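You operate a simulated robot arm through the tools that you are given. There is no shell and no other tool. Be economical: measure what you need, move in short steps, check, and stop when the job is done.

The job below is to be done with a simulated robot arm. You get a single attempt, and the scene is never put back.

TASK
Switch the monitor on, press the space bar and move the pen it names to hole three.
Fine: then press the teal button once and switch the monitor off again.

Only the result counts: the job must be done as asked and must still hold three seconds after the hand-in. Knocking over, shifting, dropping, spilling or breaking anything else fails it.

THE ROBOT
A 6-joint arm with a two-finger parallel gripper, fixed in place. Base frame: the origin is at the foot of the arm, x ahead of it, y to its left, z up; the work surface is at about z = 0.763. Lengths are in m, angles in degrees, forces in N, time in s.
With the tool pointing down near the work surface it reaches from about 0.24 to 0.64 m from the base axis. Its first joint turns from -66.0 to 66.0 degrees. Payload 2.7 kg.
The TCP is the grasp point between the finger pads, 0.023 m short of the fingertips. In the tool frame z runs along the fingers and y along their closing line. The gripper opens to 0.094 m. The fingers are 0.038 m wide and 0.01 m thick; the gripper's body (0.054 by 0.096 m) begins 0.039 m behind the TCP.
Orientation is told as [roll, pitch, yaw] about the base's x, y, z axes, in that order, counted from this pose: with the fingers straight down and closing along the base's y, the tool's x points along the base's -x, its y along +y and its z along -z.

THE INTERFACE
- The arm moves only by the tool apply_moves. Its arguments are lists of equal length, an entry for each row: "translation": the shift along the base's x, y, z in mm, a list of three; "rotation": the turn, a rotation vector about the base's x, y, z in degrees, a list of three; "claw": the closure, from 0 (fully open) to 1 (shut). In form: {"translation": [[dx, dy, dz], ...], "rotation": [[rx, ry, rz], ...], "claw": [claw, ...]}. A call has 1 to 12 rows; each row shifts and turns the commanded pose from where the row before left it. Each row takes 0.2 s and may step no farther than 0.05 m and 8.6 degrees from the row before; otherwise, or with a gripper value out of range, the whole call is refused. Where a pose cannot be reached the arm comes as near as it can. A force on the tool above 40 N (or 10 N above the force at the start of the call, whichever is more), or a blocked arm, ends the call early, and 0.2 s more pass. Each finger travels about 0.045 m/s and halts on what it meets, pressing with about 39 N; the grip force reading is that of the motor and also rises with nothing between the fingers. The clock runs only during rows and for 0.2 s after the last one: add rows that do not move to give the fingers time. The reply holds the time, the measured pose of the TCP, the force on the tool along the base axes, the opening and the grip force, in the units named above and with some noise, with the torque about the TCP (base axes, N m) and any sound that the robot's microphone picked up, and new pictures: "show" is both (left out), scene, wrist or none.
- Cameras (640 x 400 px; columns grow to the right, rows downward): "scene" is fixed at [0.065, -0.4185, 1.4094]; the picture's right is [0.89, -0.46, 0.00], its down [-0.24, -0.46, -0.86] and it looks along [0.40, 0.76, -0.52] (base axes); focal length 331 px, centre (320, 200). "wrist" rides on the gripper at [0.086, 0.016, -0.075] in the tool frame; the picture's right is [-0.18, 0.98, 0.00], its down [-0.58, -0.11, -0.81] and it looks along [-0.79, -0.15, 0.59] (tool axes); focal length 243 px, centre (320, 200). There is no depth. A picture from a camera that has moved, and an enlarged one, comes with that camera's place and axes in the base frame and with its lens.
- close_up(camera, box): a new picture of the part [left, top, right, bottom] of that camera's present view, enlarged. The clock stands still meanwhile.
- hand_in(): hands the job in; it is judged then, once.

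Work in short steps. Places have to be worked out from the pictures, the camera data and where the tool is seen: move nearer, look again, correct. Check each grasp and each placing, and mend what went wrong. You have 120 turns and 200 pictures in all, those below and enlarged ones among them. Open the gripper and draw the arm clear of the work before you hand the job in, unless the task says otherwise; then end with one line.

The tools are called as name(argument=value, ...) on one line, values as JSON. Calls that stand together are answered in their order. apply_moves: Moves the arm, as the interface text tells. Its arguments: {"type":"object","properties":{"translation":{"type":"array","items":{"type":"array","items":{"type":"number"}}},"rotation":{"type":"array","items":{"type":"array","items":{"type":"number"}}},"claw":{"type":"array","items":{"type":"number"}},"show":{"type":"string","enum":["both","scene","wrist","none"]}},"required":["translation","rotation","claw"]} The other tools are called the same way: close_up (camera, box) takes an enlarged picture of a part of a camera's view; hand_in () hands the job in.

At the start:

```text
clock: 0.0
eef_pos: [0.3735, 0.18, 1.1218]
tool_rot: [0.0, -0.1, 0.0]
ft_force: [-0.2, -0.5, -0.9]
wrist_torque: [0.01, -0.02, 0.02]
width: 0.094
grasp_force: 0.1
```

scene: 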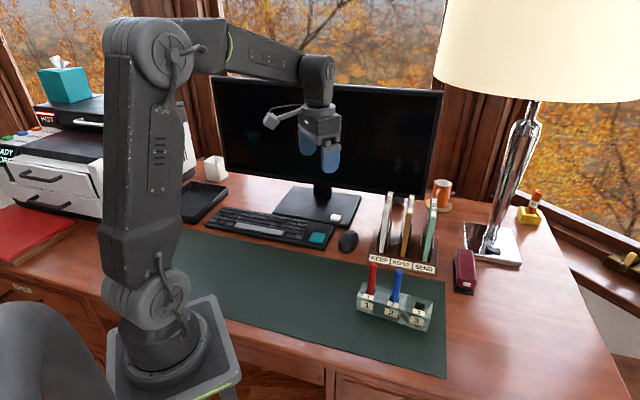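
wrist: 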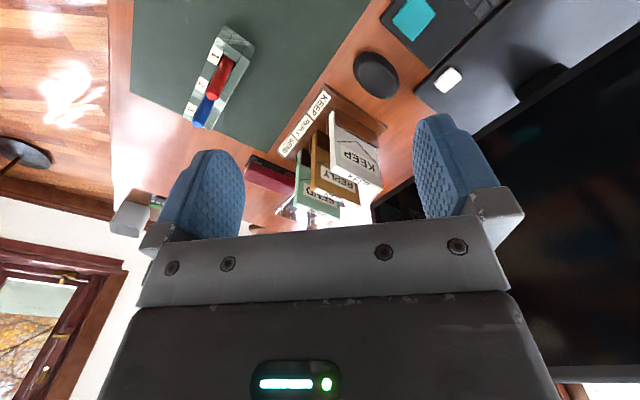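

I'll look closer at the desk: the keyboard, monitor, pen block, and printer.

close_up(camera="scene", box=[190, 170, 370, 260])

close_up(camera="scene", box=[340, 180, 480, 340])

close_up(camera="scene", box=[0, 50, 240, 240])

close_up(camera="scene", box=[200, 60, 460, 220])

```text
3.56 times, centred on (280, 215) of scene
camera zoom: at [0.065, -0.4185, 1.4094], right [0.89, -0.46, 0.0], down [-0.24, -0.46, -0.86], along [0.4, 0.76, -0.52], focal length 1176 px, centre (462, 147)
```

zoom: 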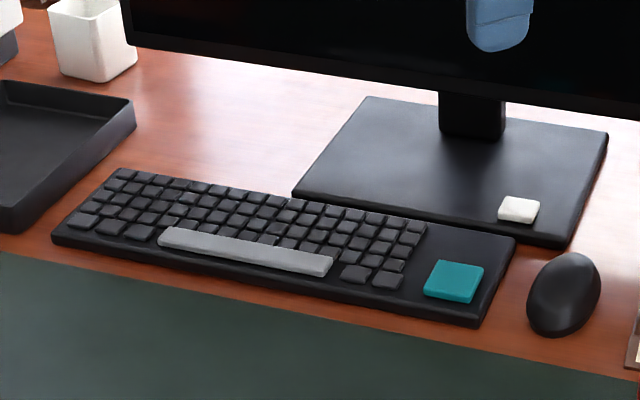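

```text
2.50 times, centred on (410, 260) of scene
camera zoom: at [0.065, -0.4185, 1.4094], right [0.89, -0.46, 0.0], down [-0.24, -0.46, -0.86], along [0.4, 0.76, -0.52], focal length 827 px, centre (95, 50)
```

zoom: 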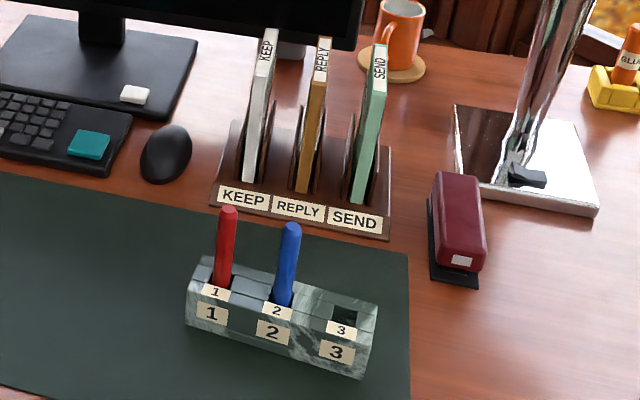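

```text
2.11 times, centred on (120, 145) of scene
camera zoom: at [0.065, -0.4185, 1.4094], right [0.89, -0.46, 0.0], down [-0.24, -0.46, -0.86], along [0.4, 0.76, -0.52], focal length 696 px, centre (741, 316)
```

zoom: 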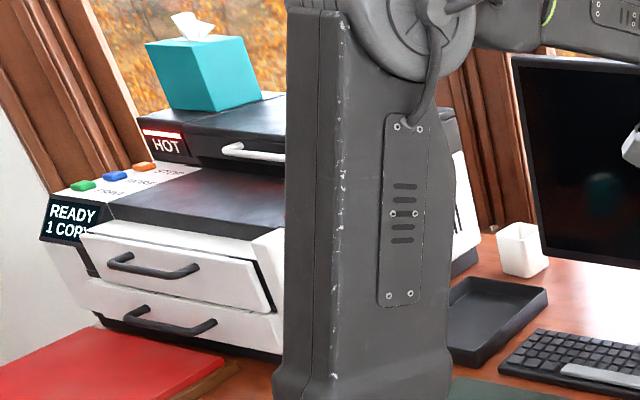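

```text
2.46 times, centred on (330, 140) of scene
camera zoom: at [0.065, -0.4185, 1.4094], right [0.89, -0.46, 0.0], down [-0.24, -0.46, -0.86], along [0.4, 0.76, -0.52], focal length 814 px, centre (295, 348)
```

zoom: 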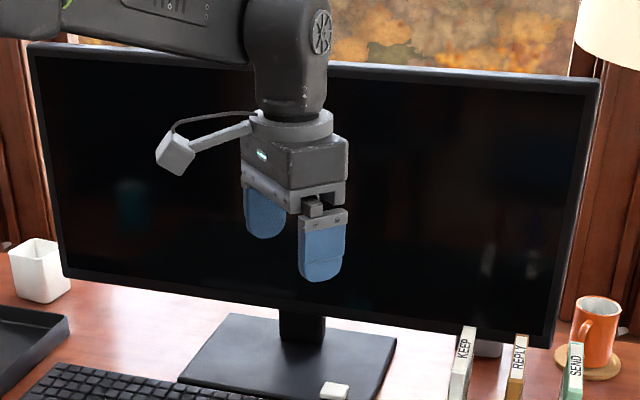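

The white pad on the monitor stand looks like the monitor switch, at about (0.535, 0.37). The teal key is near (0.43, 0.30) and the space bar near (0.284, 0.424). I'll close the claw, turn it to line up with the monitor, and go above the white pad.

apply_moves(translation=[[19.6, 23.5, -30], [19.6, 23.5, -30], [19.6, 23.5, -30], [19.6, 23.5, -30], [19.6, 23.5, -30], [19.6, 23.5, -30], [19.6, 23.5, -30], [19.6, 23.5, -30], [0, 0, 0]], rotation=[[0, 0, 6.25], [0, 0, 6.25], [0, 0, 6.25], [0, 0, 6.25], [0, 0, 6.25], [0, 0, 6.25], [0, 0, 6.25], [0, 0, 6.25], [0, 0, 0]], claw=[1, 1, 1, 1, 1, 1, 1, 1, 1])

```text
clock: 2.0
eef_pos: [0.5281, 0.3705, 0.8832]
tool_rot: [0.0, 0.1, 50.1]
ft_force: [-0.4, -0.1, 0.8]
wrist_torque: [0.01, 0.02, -0.02]
width: 0.0
grasp_force: 38.4
camera wrist: at [0.4605, 0.3137, 0.9583], right [-0.64, 0.77, 0.0], down [0.46, 0.38, 0.81], along [0.62, 0.51, -0.59], focal length 243 px, centre (320, 200)
```

scene: 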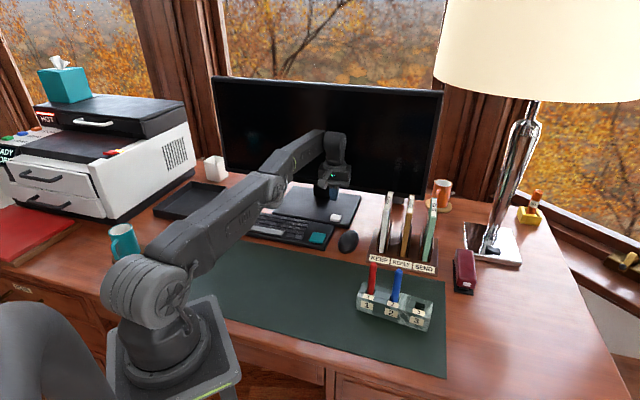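
wrist: 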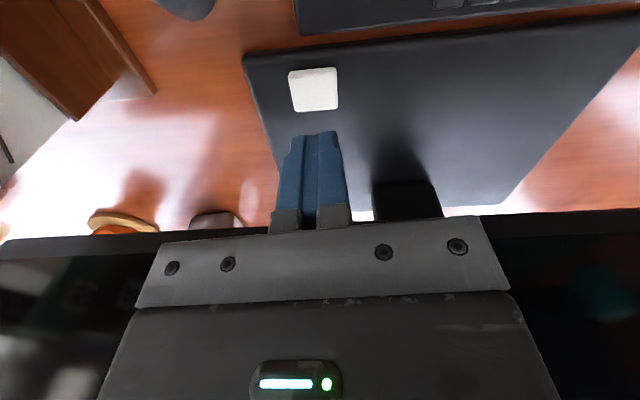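

The wrist view puts the white pad at (0.537, 0.371), matching my estimate. I'll shift 8 mm out and lower to just above it.

apply_moves(translation=[[8, 1, -15], [0, 0, -20], [0, 0, -20], [0, 0, 0]], rotation=[[0, 0, 0], [0, 0, 0], [0, 0, 0], [0, 0, 0]], claw=[1, 1, 1, 1])

close_up(camera="scene", box=[260, 120, 420, 270])

```text
clock: 3.0
eef_pos: [0.5274, 0.3653, 0.8346]
tool_rot: [0.1, 0.1, 49.9]
ft_force: [-0.6, -0.3, -1.0]
wrist_torque: [0.02, 0.02, 0.04]
width: 0.0
grasp_force: 39.0
out of reach, approached as far as the arm can: row 1
camera wrist: at [0.4609, 0.3105, 0.9092], right [-0.63, 0.77, 0.0], down [0.46, 0.38, 0.81], along [0.62, 0.51, -0.59], focal length 243 px, centre (320, 200)
```

scene: 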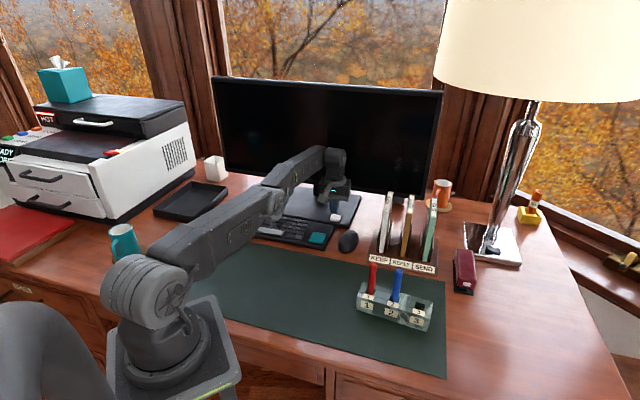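
wrist: 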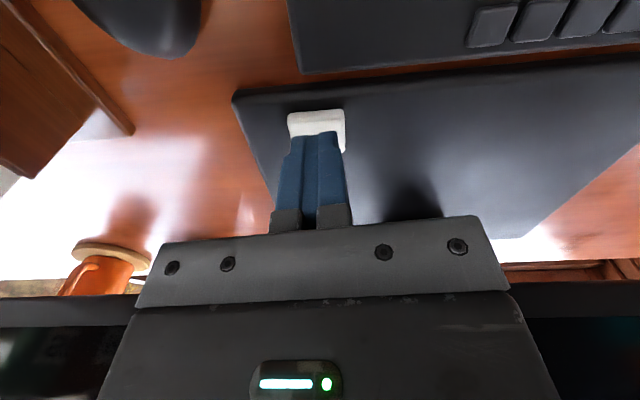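

```text
2.67 times, centred on (340, 195) of scene
camera zoom: at [0.065, -0.4185, 1.4094], right [0.89, -0.46, 0.0], down [-0.24, -0.46, -0.86], along [0.4, 0.76, -0.52], focal length 882 px, centre (267, 213)
```

zoom: 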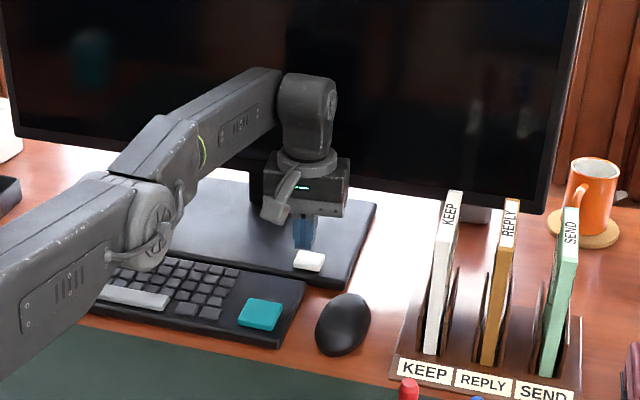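

The arm stops about 10 mm short radially, but the 38 mm wide fingertips still cover the pad. I'll press down in small steps.

apply_moves(translation=[[0, 0, -10], [0, 0, -5], [0, 0, -4], [0, 0, -3]], rotation=[[0, 0, 0], [0, 0, 0], [0, 0, 0], [0, 0, 0]], claw=[1, 1, 1, 1])

```text
clock: 4.0
eef_pos: [0.5269, 0.363, 0.8132]
tool_rot: [0.0, 0.1, 50.1]
ft_force: [-0.2, -0.3, -0.5]
wrist_torque: [-0.03, 0.01, 0.0]
width: 0.0
grasp_force: 38.6
camera wrist: at [0.4602, 0.3088, 0.8877], right [-0.63, 0.77, 0.0], down [0.46, 0.38, 0.81], along [0.62, 0.51, -0.59], focal length 243 px, centre (320, 200)
```

scene: 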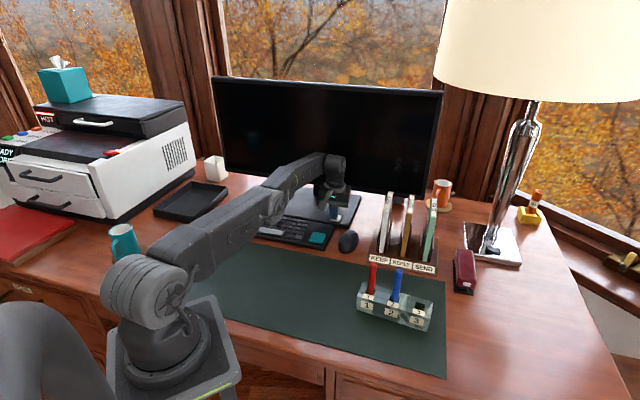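
wrist: 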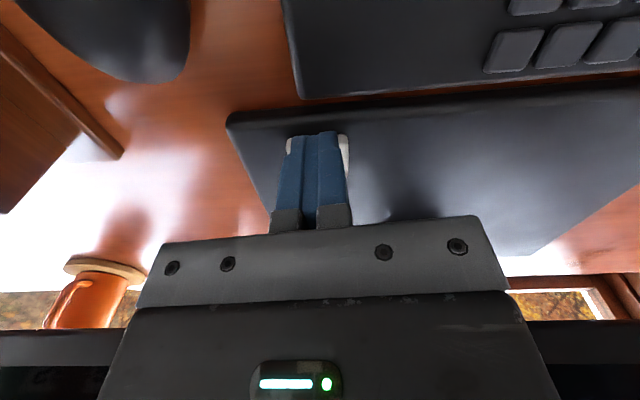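

The tips are right over the pad with no contact yet. I'll keep pressing slowly.

apply_moves(translation=[[0, 0, -3], [0, 0, -3], [0, 0, -3]], rotation=[[0, 0, 0], [0, 0, 0], [0, 0, 0]], claw=[1, 1, 1], show="scene")

```text
clock: 4.8
eef_pos: [0.5273, 0.3622, 0.8051]
tool_rot: [-0.1, -0.2, 49.9]
ft_force: [0.0, 0.3, 7.5]
wrist_torque: [0.03, -0.04, -0.04]
width: 0.0001
grasp_force: 39.1
out of reach, approached as far as the arm can: row 2
heard: click
```

scene: 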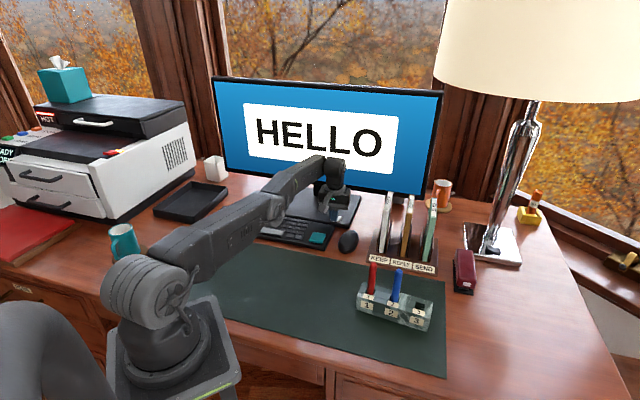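

The monitor now shows HELLO. I'll lift and move above the space bar.

apply_moves(translation=[[0, 0, 40], [0, 0, 40], [-42, 9, 0], [-42, 9, 0], [-42, 9, 0], [-42, 9, 0], [-42, 9, 0], [-41, 8, 0], [0, 0, 0]], rotation=[[0, 0, 0], [0, 0, 0], [0, 0, 0], [0, 0, 0], [0, 0, 0], [0, 0, 0], [0, 0, 0], [0, 0, 0], [0, 0, 0]], claw=[1, 1, 1, 1, 1, 1, 1, 1, 1])

```text
clock: 5.7
eef_pos: [0.5298, 0.4156, 0.9422]
tool_rot: [-1.6, -12.8, 49.1]
ft_force: [-19.2, -12.7, 9.0]
wrist_torque: [0.89, -1.38, -0.07]
width: 0.0001
grasp_force: 39.3
out of reach, approached as far as the arm can: row 3
stopped in row 4: the force on the tool passed its limit (the readings are from after the stop); the commanded pose is now the measured one
camera wrist: at [0.4501, 0.3518, 0.9953], right [-0.62, 0.78, 0.01], down [0.32, 0.24, 0.92], along [0.72, 0.57, -0.4], focal length 243 px, centre (320, 200)
```

scene: 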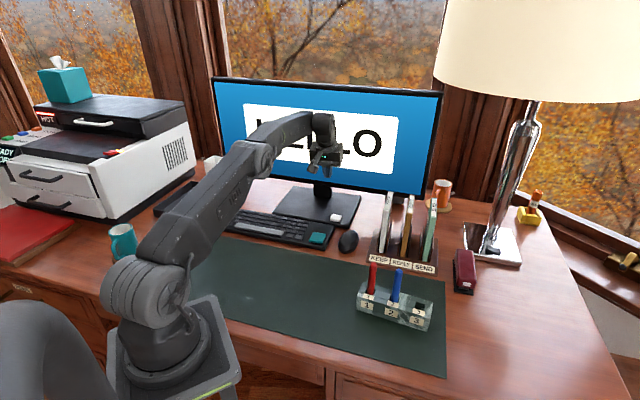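
wrist: 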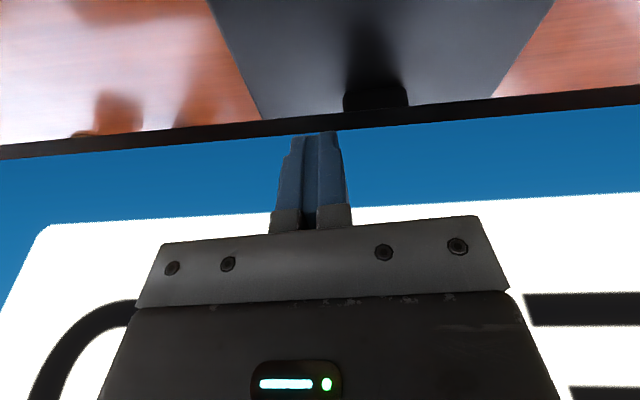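

An out-of-reach solution swung the gripper into the monitor. The commanded pose has been reset to the measured one, so I'll back straight away from the screen, then fix the tilt.

apply_moves(translation=[[-13, -15, 0], [-19, -23, 0], [-19, -23, 0], [0, 0, 0]], rotation=[[0, 0, 0], [0, 0, 0], [0, 0, 0], [0, 0, 0]], claw=[1, 1, 1, 1])

close_up(camera="scene", box=[200, 60, 460, 220])

close_up(camera="scene", box=[190, 170, 370, 260])

```text
clock: 6.7
eef_pos: [0.4782, 0.3522, 0.9418]
tool_rot: [-1.5, -12.8, 49.0]
ft_force: [-0.7, -0.2, -0.2]
wrist_torque: [-0.01, 0.02, -0.01]
width: 0.0
grasp_force: 38.7
camera wrist: at [0.399, 0.2895, 0.9943], right [-0.62, 0.78, 0.02], down [0.32, 0.24, 0.92], along [0.72, 0.57, -0.4], focal length 243 px, centre (320, 200)
```

scene: 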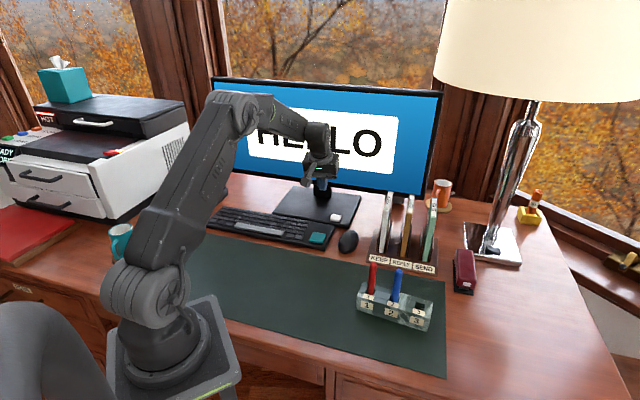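
wrist: 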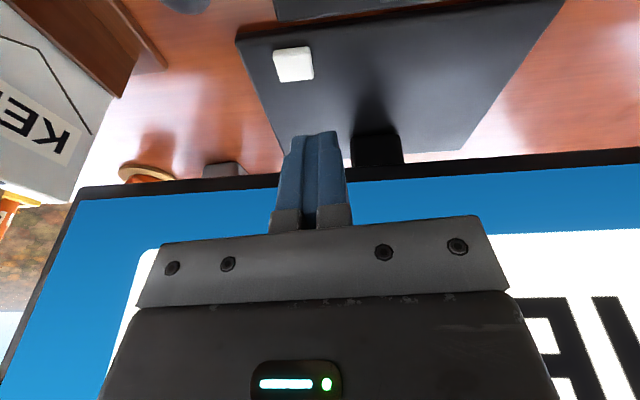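

```text
2.46 times, centred on (330, 140) of scene
camera zoom: at [0.065, -0.4186, 1.4094], right [0.89, -0.46, 0.0], down [-0.24, -0.46, -0.86], along [0.4, 0.76, -0.52], focal length 814 px, centre (295, 348)
```

zoom: 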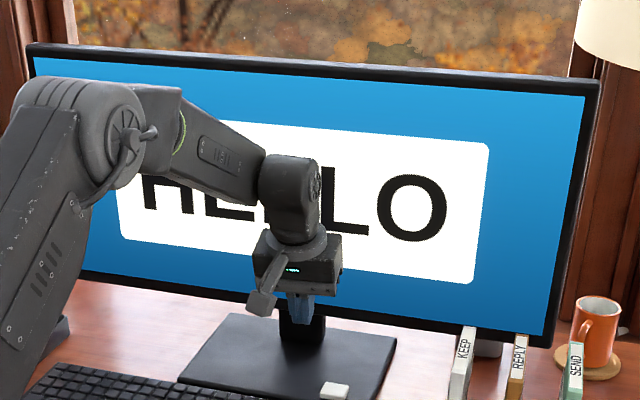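

```text
3.56 times, centred on (280, 215) of scene
camera zoom: at [0.065, -0.4186, 1.4094], right [0.89, -0.46, 0.0], down [-0.24, -0.46, -0.86], along [0.4, 0.76, -0.52], focal length 1176 px, centre (462, 147)
```

zoom: 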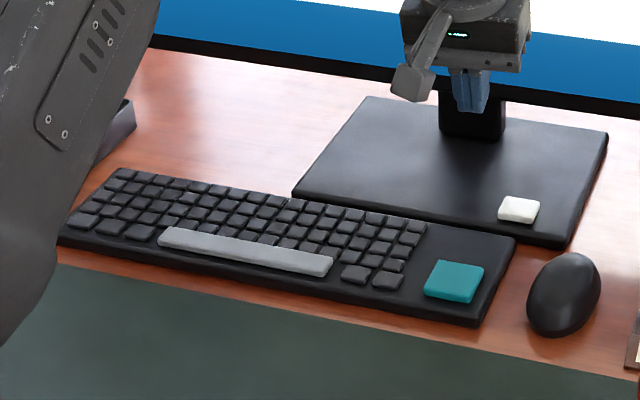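

The monitor and everything else are unmoved. I'll straighten the tool and travel to above the space bar, staying well within reach.

apply_moves(translation=[[-10, -5, 0], [-10, -5, 0], [-30, 12, -10], [-30, 12, -10], [-30, 12, -10], [-30, 12, -10], [-31, 12, -10], [-31, 13, -12], [0, 0, 0]], rotation=[[-4.35, 4.75, 0.5], [-4.35, 4.75, 0.5], [0, 0, 0], [0, 0, 0], [0, 0, 0], [0, 0, 0], [0, 0, 0], [0, 0, 0], [0, 0, 0]], claw=[1, 1, 1, 1, 1, 1, 1, 1, 1])

```text
clock: 8.7
eef_pos: [0.2769, 0.4183, 0.876]
tool_rot: [0.0, 0.0, 49.8]
ft_force: [0.3, -0.6, 0.7]
wrist_torque: [0.02, -0.02, 0.03]
width: 0.0
grasp_force: 39.0
camera wrist: at [0.2093, 0.3628, 0.9522], right [-0.63, 0.77, 0.0], down [0.46, 0.37, 0.81], along [0.62, 0.51, -0.59], focal length 243 px, centre (320, 200)
```

scene: 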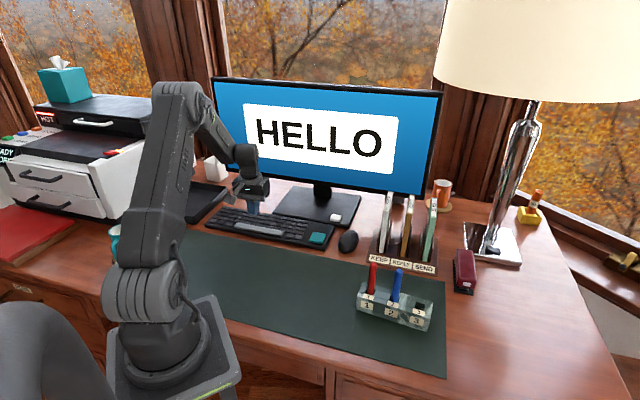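
wrist: 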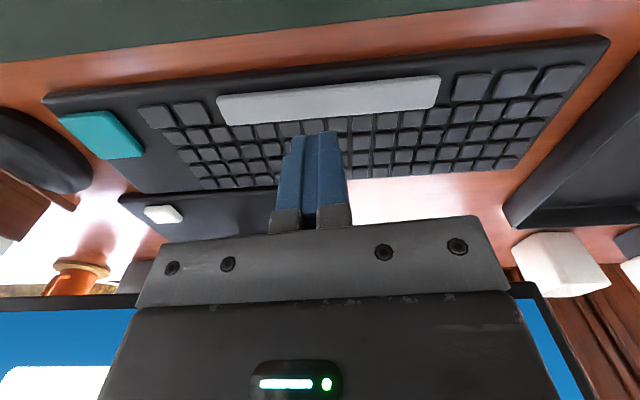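

The wrist view puts the bar centre near (0.281, 0.428), so my tips sit slightly toward its front edge as intended. I'll descend close to it.

apply_moves(translation=[[-2, -2, -20], [0, 0, -20], [0, 0, -12], [0, 0, 0]], rotation=[[0, 0, 0], [0, 0, 0], [0, 0, 0], [0, 0, 0]], claw=[1, 1, 1, 1], show="wrist")

close_up(camera="scene", box=[190, 170, 370, 260])

```text
clock: 9.7
eef_pos: [0.276, 0.4162, 0.8254]
tool_rot: [0.0, 0.1, 49.9]
ft_force: [-0.3, 0.0, -0.8]
wrist_torque: [0.02, 0.01, 0.03]
width: 0.0
grasp_force: 39.4
camera wrist: at [0.2083, 0.3606, 0.9006], right [-0.63, 0.77, 0.0], down [0.46, 0.37, 0.81], along [0.62, 0.51, -0.59], focal length 243 px, centre (320, 200)
```

wrist: 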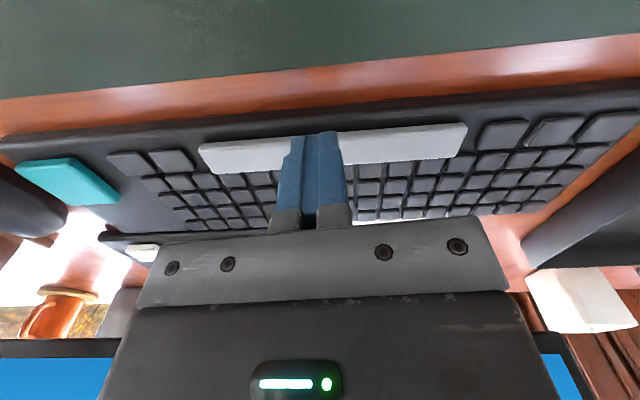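

```text
3.56 times, centred on (280, 215) of scene
camera zoom: at [0.065, -0.4185, 1.4094], right [0.89, -0.46, 0.0], down [-0.24, -0.46, -0.86], along [0.4, 0.76, -0.52], focal length 1176 px, centre (462, 147)
```

zoom: 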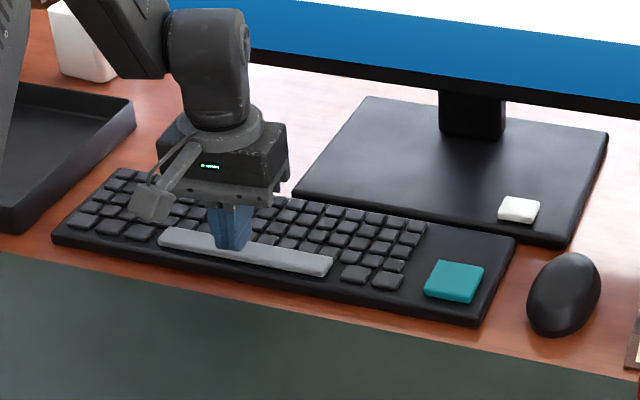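

The tips cover the bar from its front edge. I'll nudge them slightly forward so the row behind isn't touched, then press in small steps.

apply_moves(translation=[[-2, -3, -5], [0, 0, -5], [0, 0, -4], [0, 0, -3], [0, 0, -3]], rotation=[[0, 0, 0], [0, 0, 0], [0, 0, 0], [0, 0, 0], [0, 0, 0]], claw=[1, 1, 1, 1, 1], show="scene")

```text
clock: 10.9
eef_pos: [0.2728, 0.4138, 0.8051]
tool_rot: [-0.1, 0.0, 50.0]
ft_force: [0.2, 0.8, 0.7]
wrist_torque: [0.02, -0.03, 0.0]
width: 0.0
grasp_force: 39.5
heard: click
```

scene: 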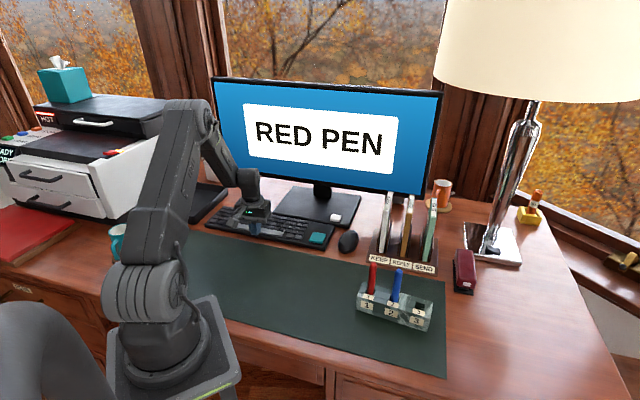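

The screen says RED PEN. I'll lift clear and swing over to the red pen, which I estimate at (0.433, 0.025) with its top at about z = 0.90. The claw opens on the way and turns so the fingers close across the row.

apply_moves(translation=[[0, 0, 45], [0, 0, 45], [16, -39, 11], [16, -39, 11], [16, -39, 11], [16, -39, 11], [16, -39, 11], [16, -39, 11], [16, -39, 11], [16, -39, 11], [16, -39, 11], [16, -39, 11]], rotation=[[0, 0, 0], [0, 0, -8], [0, 0, -8], [0, 0, -8], [0, 0, -8], [0, 0, -8], [0, 0, -8], [0, 0, -8], [0, 0, -8], [0, 0, -8], [0, 0, -8], [0, 0, -8]], claw=[1, 1, 1, 0.4, 0.4, 0.4, 0.4, 0.4, 0.4, 0.4, 0.4, 0.4])

close_up(camera="scene", box=[340, 180, 480, 340])

```text
clock: 13.5
eef_pos: [0.4324, 0.0246, 1.0057]
tool_rot: [0.0, -0.1, -38.1]
ft_force: [-1.0, 0.7, 0.3]
wrist_torque: [0.06, 0.05, 0.03]
width: 0.0563
grasp_force: 0.1
camera wrist: at [0.375, 0.0905, 1.0809], right [0.75, 0.66, 0.0], down [0.39, -0.45, 0.81], along [0.53, -0.61, -0.59], focal length 243 px, centre (320, 200)
```

scene: 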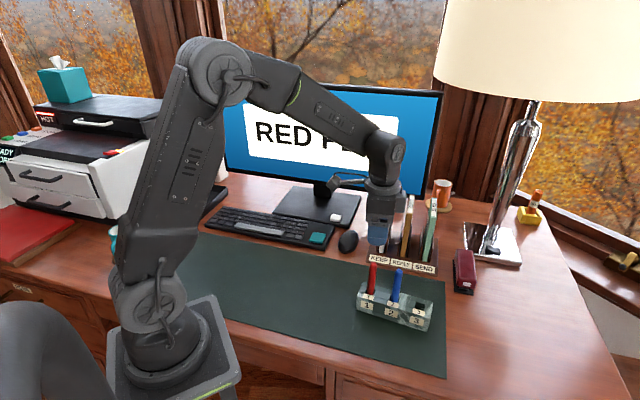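
wrist: 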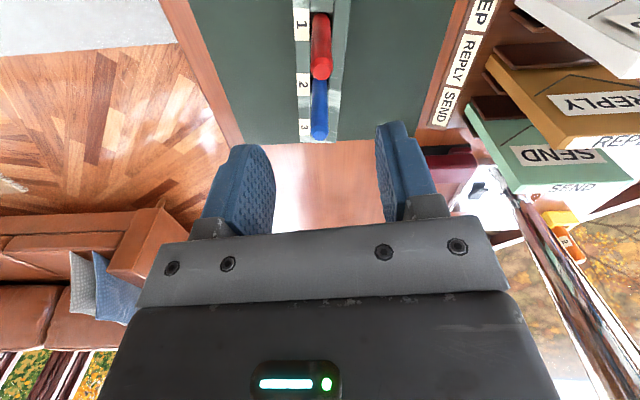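

```text
2.50 times, centred on (410, 260) of scene
camera zoom: at [0.065, -0.4185, 1.4094], right [0.89, -0.46, 0.0], down [-0.24, -0.46, -0.86], along [0.4, 0.76, -0.52], focal length 827 px, centre (95, 50)
```

zoom: 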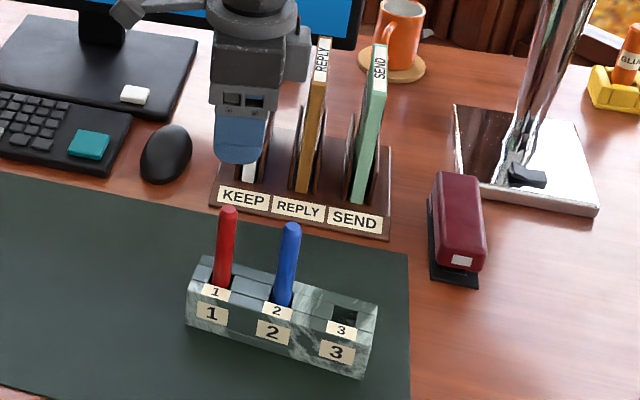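

The wrist view confirms the red pen at (0.4335, 0.0254) and blue at (0.470, -0.020), with the row pointing about -50°. I'll finish turning to -50° and come down to just above the pen top.

apply_moves(translation=[[1, 1, -30], [0, 0, -30], [0, 0, -12], [0, 0, 0]], rotation=[[0, 0, -6], [0, 0, -6], [0, 0, 0], [0, 0, 0]], claw=[0.4, 0.4, 0.4, 0.4])

close_up(camera="scene", box=[340, 180, 480, 340])

```text
clock: 14.5
eef_pos: [0.4343, 0.0228, 0.9346]
tool_rot: [0.1, 0.0, -50.2]
ft_force: [0.6, -0.8, -0.3]
wrist_torque: [0.0, 0.0, 0.02]
width: 0.0564
grasp_force: 0.0
camera wrist: at [0.3921, 0.1008, 1.0087], right [0.87, 0.49, 0.0], down [0.29, -0.52, 0.81], along [0.39, -0.7, -0.59], focal length 243 px, centre (320, 200)
```

scene: 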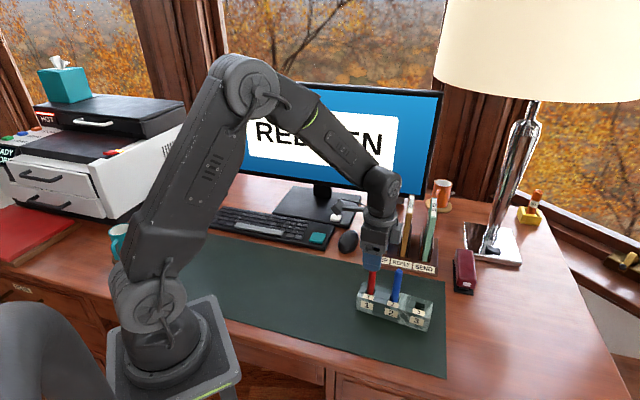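
wrist: 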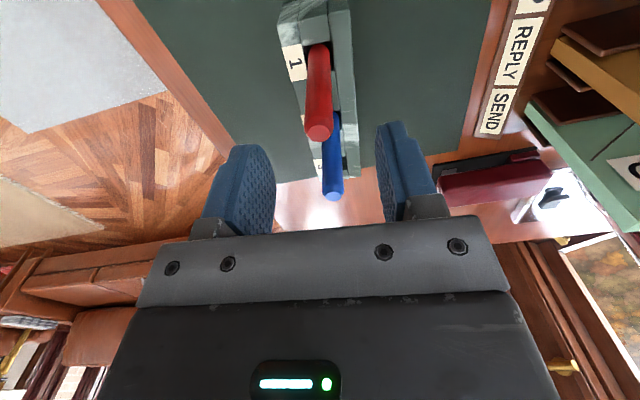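

```text
2.50 times, centred on (410, 260) of scene
camera zoom: at [0.065, -0.4185, 1.4094], right [0.89, -0.46, 0.0], down [-0.24, -0.46, -0.86], along [0.4, 0.76, -0.52], focal length 827 px, centre (95, 50)
```

zoom: 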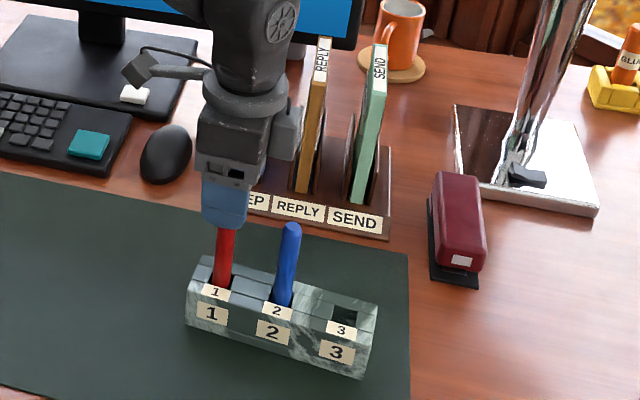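

Pen top is again at (0.4335, 0.0254, 0.898). I'll centre on it, descend to grip about 3 cm below the top, and close.

apply_moves(translation=[[-1, 2.5, -20], [0, 0, -25], [0, 0, -24], [0, 0, 0], [0, 0, 0], [0, 0, 0], [0, 0, 0], [0, 0, 0]], rotation=[[0, 0, 0], [0, 0, 0], [0, 0, 0], [0, 0, 0], [0, 0, 0], [0, 0, 0], [0, 0, 0], [0, 0, 0]], claw=[0.4, 0.4, 0.4, 0.4, 1, 1, 1, 1])

close_up(camera="scene", box=[340, 180, 480, 340])

```text
clock: 16.3
eef_pos: [0.4316, 0.0269, 0.8645]
tool_rot: [0.0, 0.0, -50.2]
ft_force: [0.4, 0.0, -0.7]
wrist_torque: [-0.01, -0.02, -0.02]
width: 0.0156
grasp_force: 38.6
camera wrist: at [0.3898, 0.1036, 0.9389], right [0.87, 0.49, 0.0], down [0.29, -0.52, 0.81], along [0.39, -0.7, -0.59], focal length 243 px, centre (320, 200)
```

scene: 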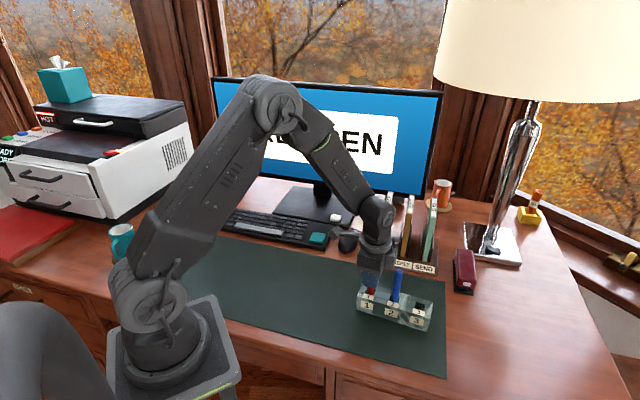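
wrist: 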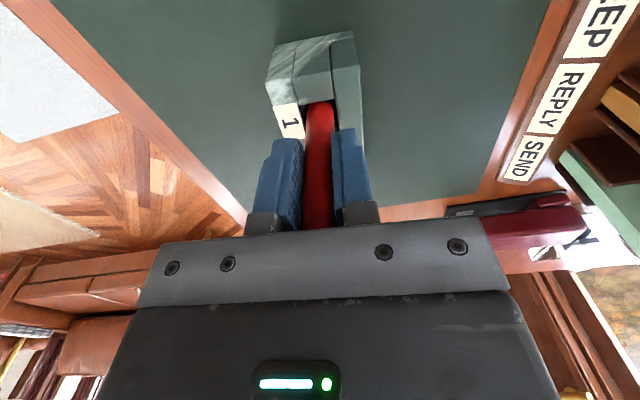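

```text
2.50 times, centred on (410, 260) of scene
camera zoom: at [0.065, -0.4185, 1.4094], right [0.89, -0.46, 0.0], down [-0.24, -0.46, -0.86], along [0.4, 0.76, -0.52], focal length 827 px, centre (95, 50)
```

zoom: 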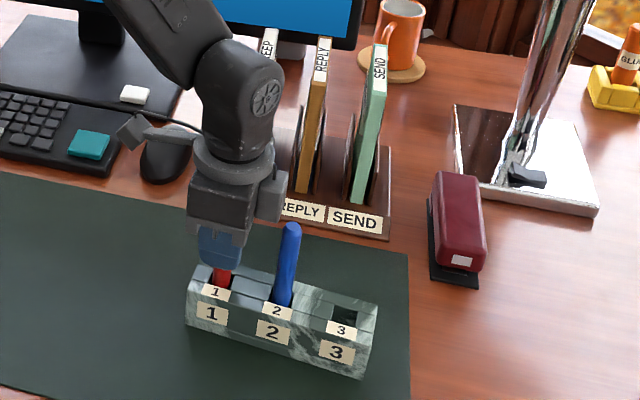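

The red pen is held at 15.6 mm. I'll lift it straight up.

apply_moves(translation=[[0, 0, 12], [0, 0, 18], [0, 0, 25], [0, 0, 25], [0, 0, 30], [0, 0, 30], [0, 0, 30], [0, 0, 0]], rotation=[[0, 0, 0], [0, 0, 0], [0, 0, 0], [0, 0, 0], [0, 0, 0], [0, 0, 0], [0, 0, 0], [0, 0, 0]], claw=[1, 1, 1, 1, 1, 1, 1, 1])

close_up(camera="scene", box=[340, 180, 480, 340])

close_up(camera="wrist", box=[240, 0, 440, 160])

```text
clock: 18.1
eef_pos: [0.4321, 0.0251, 1.0357]
tool_rot: [0.0, 0.0, -50.1]
ft_force: [-0.1, 0.5, 0.5]
wrist_torque: [0.01, 0.02, 0.02]
width: 0.0157
grasp_force: 39.1
camera wrist: at [0.3894, 0.1025, 1.1101], right [0.87, 0.49, 0.0], down [0.29, -0.52, 0.81], along [0.39, -0.7, -0.59], focal length 243 px, centre (320, 200)
```

scene: 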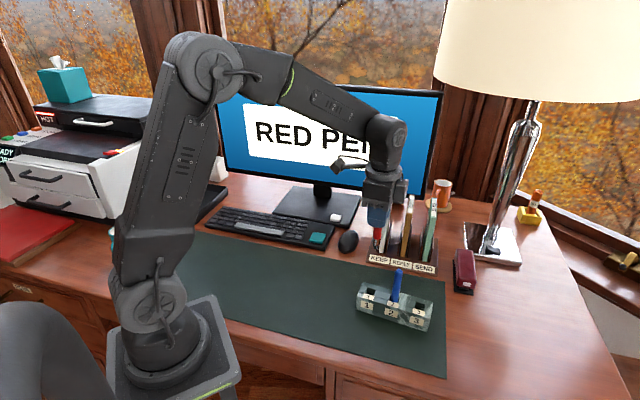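
wrist: 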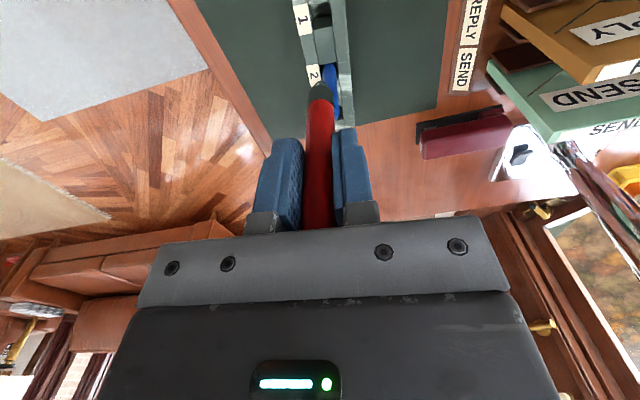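

```text
2.50 times, centred on (410, 260) of scene
camera zoom: at [0.065, -0.4185, 1.4094], right [0.89, -0.46, 0.0], down [-0.24, -0.46, -0.86], along [0.4, 0.76, -0.52], focal length 827 px, centre (95, 50)
```

zoom: 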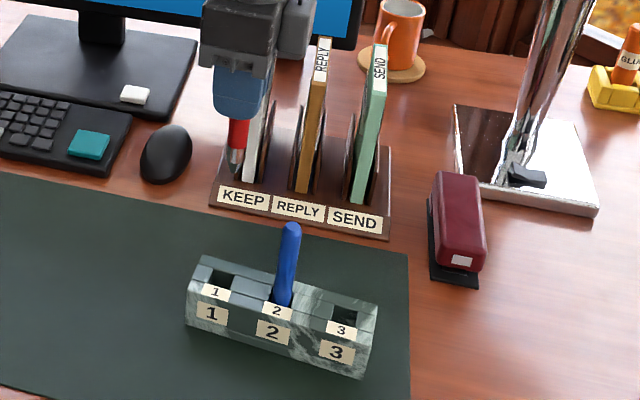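

```text
2.50 times, centred on (340, 80) of wrist
camera zoom: at [0.3894, 0.1025, 1.1101], right [0.87, 0.49, 0.0], down [0.29, -0.52, 0.81], along [0.39, -0.7, -0.59], focal length 606 px, centre (270, 500)
```

zoom: 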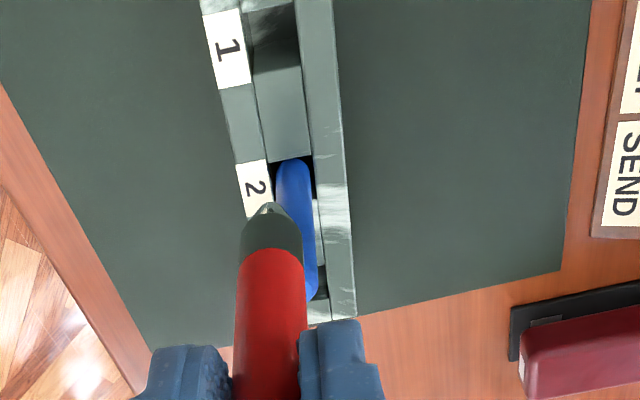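

The pen is out and hangs straight. I'll enlarge the block to locate holes 1 and 3 exactly.

close_up(camera="scene", box=[350, 270, 440, 335])

```text
6.15 times, centred on (395, 302) of scene
camera zoom: at [0.065, -0.4185, 1.4094], right [0.89, -0.46, 0.0], down [-0.24, -0.46, -0.86], along [0.4, 0.76, -0.52], focal length 2036 px, centre (-142, -431)
```

zoom: 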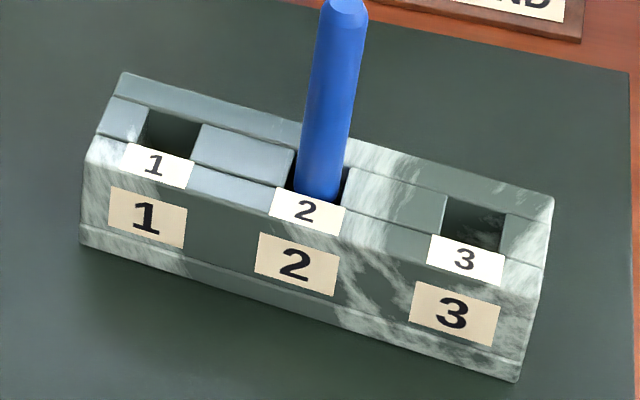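

Block top is at z ≈ 0.809 and hole 3 is at (0.507, -0.063), which is (+74.5, -88.5) mm from hole 1. The pen tip is at z ≈ 0.943 and clears the blue pen, so I'll move across at this height.

apply_moves(translation=[[18.6, -22.1, 0], [18.6, -22.1, 0], [18.6, -22.1, 0], [18.7, -22.2, 0], [0, 0, -30], [0, 0, -30], [0, 0, -20], [0, 0, 0]], rotation=[[0, 0, 0], [0, 0, 0], [0, 0, 0], [0, 0, 0], [0, 0, 0], [0, 0, 0], [0, 0, 0], [0, 0, 0]], claw=[1, 1, 1, 1, 1, 1, 1, 1])

close_up(camera="scene", box=[370, 245, 460, 335])

close_up(camera="wrist", box=[240, 0, 440, 160])

```text
clock: 19.9
eef_pos: [0.5058, -0.0607, 0.9519]
tool_rot: [0.0, 0.1, -50.1]
ft_force: [-0.3, -0.3, -0.1]
wrist_torque: [-0.02, 0.02, 0.01]
width: 0.0155
grasp_force: 38.5
camera wrist: at [0.4641, 0.0161, 1.028], right [0.87, 0.49, 0.0], down [0.29, -0.52, 0.81], along [0.39, -0.7, -0.59], focal length 243 px, centre (320, 200)
```

scene: 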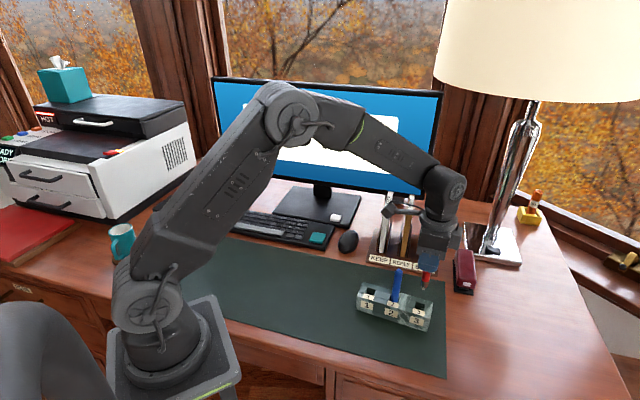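
wrist: 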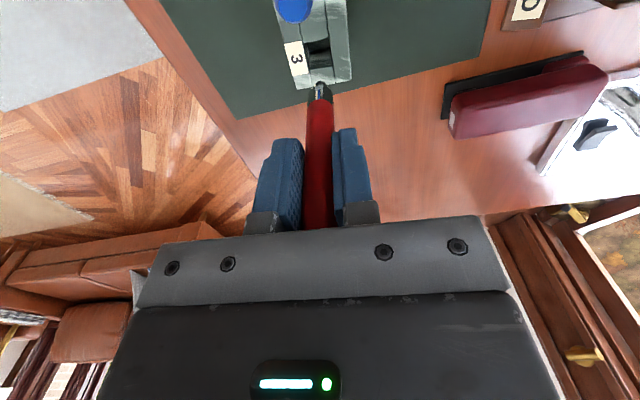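

```text
4.44 times, centred on (415, 290) of scene
camera zoom: at [0.065, -0.4185, 1.4094], right [0.89, -0.46, 0.0], down [-0.24, -0.46, -0.86], along [0.4, 0.76, -0.52], focal length 1470 px, centre (-102, -200)
```

zoom: 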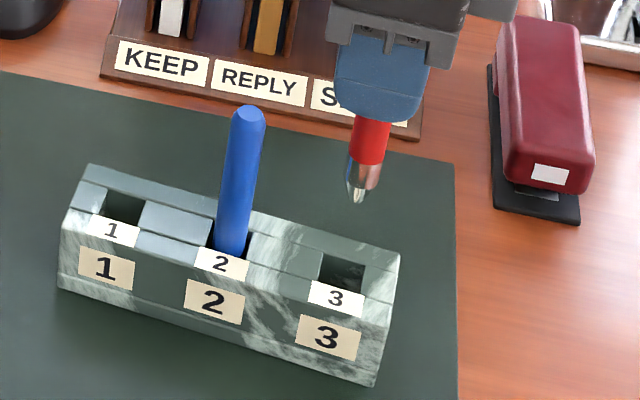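

```text
2.50 times, centred on (340, 80) of wrist
camera zoom: at [0.4641, 0.0161, 1.028], right [0.87, 0.49, 0.0], down [0.29, -0.52, 0.81], along [0.39, -0.7, -0.59], focal length 606 px, centre (270, 500)
```

zoom: 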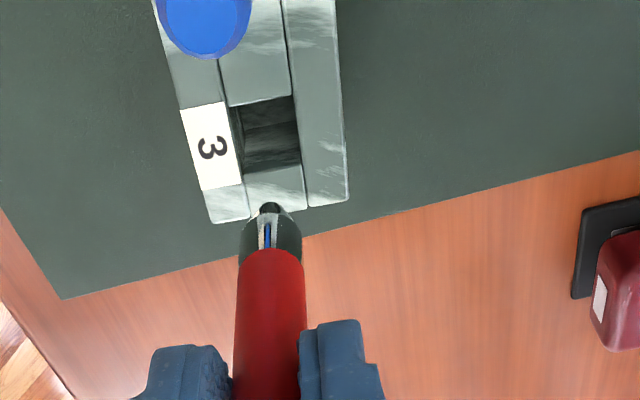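

The tip at about (0.508, -0.062) lines up with hole 3 at (0.507, -0.0635) to within 2 mm. I'll nudge it and lower until the tip just enters.

apply_moves(translation=[[-0.5, -1.5, -20], [0, 0, -20], [0, 0, -10], [0, 0, -8], [0, 0, -6], [0, 0, 0]], rotation=[[0, 0, 0], [0, 0, 0], [0, 0, 0], [0, 0, 0], [0, 0, 0], [0, 0, 0]], claw=[1, 1, 1, 1, 1, 1], show="none")

close_up(camera="scene", box=[370, 245, 460, 335])

close_up(camera="wrist", box=[240, 0, 440, 160])

```text
clock: 21.3
eef_pos: [0.5069, -0.0639, 0.8909]
tool_rot: [0.1, 0.0, -50.1]
ft_force: [0.2, 0.3, 0.1]
wrist_torque: [-0.01, 0.02, -0.01]
width: 0.0156
grasp_force: 38.8
```

```text
4.44 times, centred on (415, 290) of scene
camera zoom: at [0.065, -0.4185, 1.4094], right [0.89, -0.46, 0.0], down [-0.24, -0.46, -0.86], along [0.4, 0.76, -0.52], focal length 1470 px, centre (-102, -200)
```

zoom: 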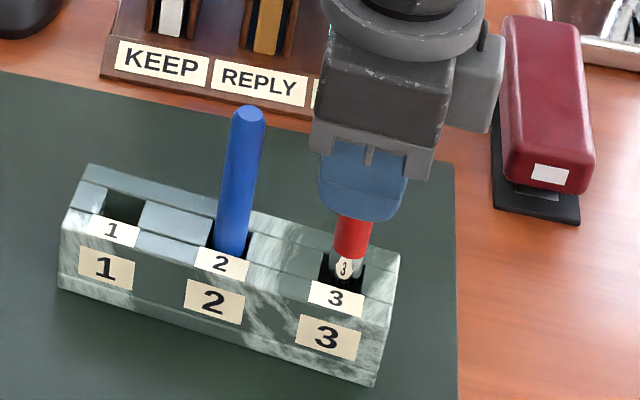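

```text
2.50 times, centred on (340, 80) of wrist
camera zoom: at [0.4642, 0.0137, 0.9651], right [0.87, 0.49, 0.0], down [0.29, -0.52, 0.81], along [0.39, -0.7, -0.59], focal length 606 px, centre (270, 500)
```

zoom: 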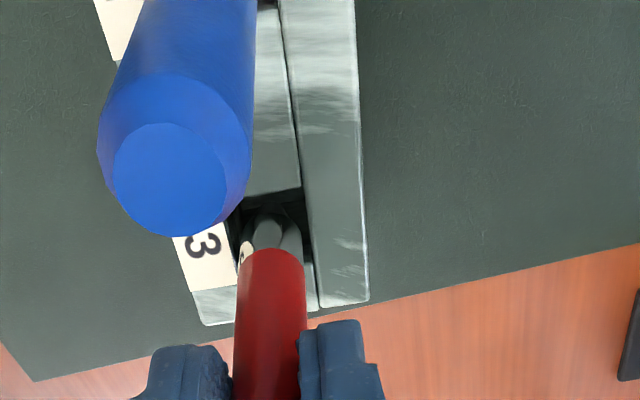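

The tip is inside hole 3, with no contact force. I'll lower it the remaining ~25 mm gently.

apply_moves(translation=[[0, 0, -6], [0, 0, -6], [0, 0, -5], [0, 0, -4], [0, 0, -3], [0, 0, 0]], rotation=[[0, 0, 0], [0, 0, 0], [0, 0, 0], [0, 0, 0], [0, 0, 0], [0, 0, 0]], claw=[1, 1, 1, 1, 1, 1], show="wrist")

close_up(camera="scene", box=[370, 245, 460, 335])

```text
clock: 22.7
eef_pos: [0.5064, -0.0632, 0.8657]
tool_rot: [0.0, 0.0, -50.1]
ft_force: [0.3, -0.2, -0.4]
wrist_torque: [-0.02, 0.04, 0.0]
width: 0.0156
grasp_force: 39.4
camera wrist: at [0.4636, 0.0133, 0.941], right [0.87, 0.49, 0.0], down [0.29, -0.52, 0.81], along [0.39, -0.7, -0.59], focal length 243 px, centre (320, 200)
```

wrist: 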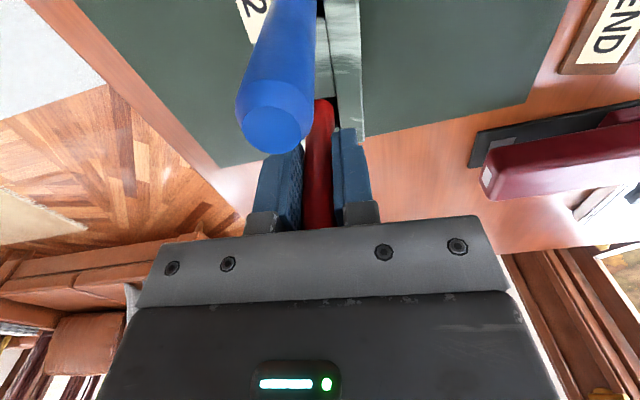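

```text
4.44 times, centred on (415, 290) of scene
camera zoom: at [0.065, -0.4185, 1.4094], right [0.89, -0.46, 0.0], down [-0.24, -0.46, -0.86], along [0.4, 0.76, -0.52], focal length 1470 px, centre (-102, -200)
```

zoom: 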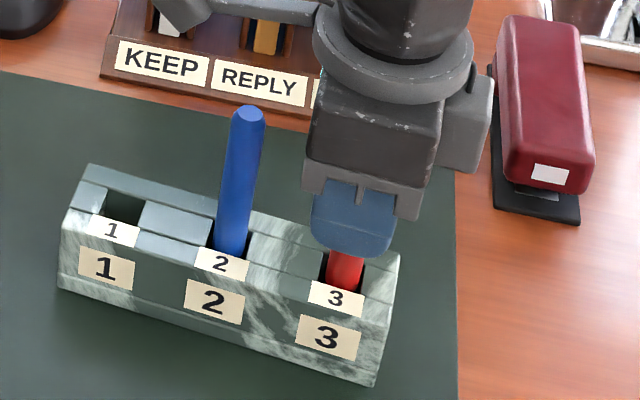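

The pen sits at the same depth as it did in hole 1. I'll open the fingers and rise straight up.

apply_moves(translation=[[0, 0, -1], [0, 0, 0], [0, 0, 0], [0, 0, 0], [0, 0, 0], [0, 0, 20], [0, 0, 30], [0, 0, 40], [0, 0, 40], [0, 0, 0]], rotation=[[0, 0, 0], [0, 0, 0], [0, 0, 0], [0, 0, 0], [0, 0, 0], [0, 0, 0], [0, 0, 0], [0, 0, 0], [0, 0, 0], [0, 0, 0]], claw=[1, 0.7, 0.5, 0.4, 0.4, 0.4, 0.4, 0.4, 0.4, 0.4], show="wrist")

close_up(camera="scene", box=[340, 180, 480, 340])

```text
clock: 24.9
eef_pos: [0.5061, -0.0621, 0.9964]
tool_rot: [0.0, 0.1, -50.1]
ft_force: [-0.3, 1.1, -0.2]
wrist_torque: [0.05, 0.01, 0.03]
width: 0.0561
grasp_force: 0.0
camera wrist: at [0.4634, 0.0146, 1.0709], right [0.87, 0.49, 0.0], down [0.29, -0.52, 0.81], along [0.39, -0.7, -0.59], focal length 243 px, centre (320, 200)
```

wrist: 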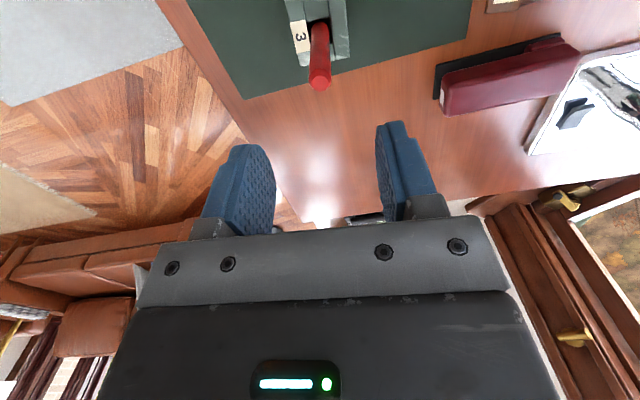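

```text
2.50 times, centred on (410, 260) of scene
camera zoom: at [0.065, -0.4185, 1.4094], right [0.89, -0.46, 0.0], down [-0.24, -0.46, -0.86], along [0.4, 0.76, -0.52], focal length 827 px, centre (95, 50)
```

zoom: 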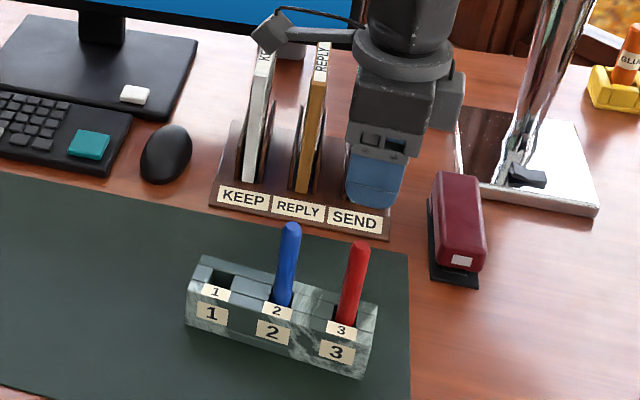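

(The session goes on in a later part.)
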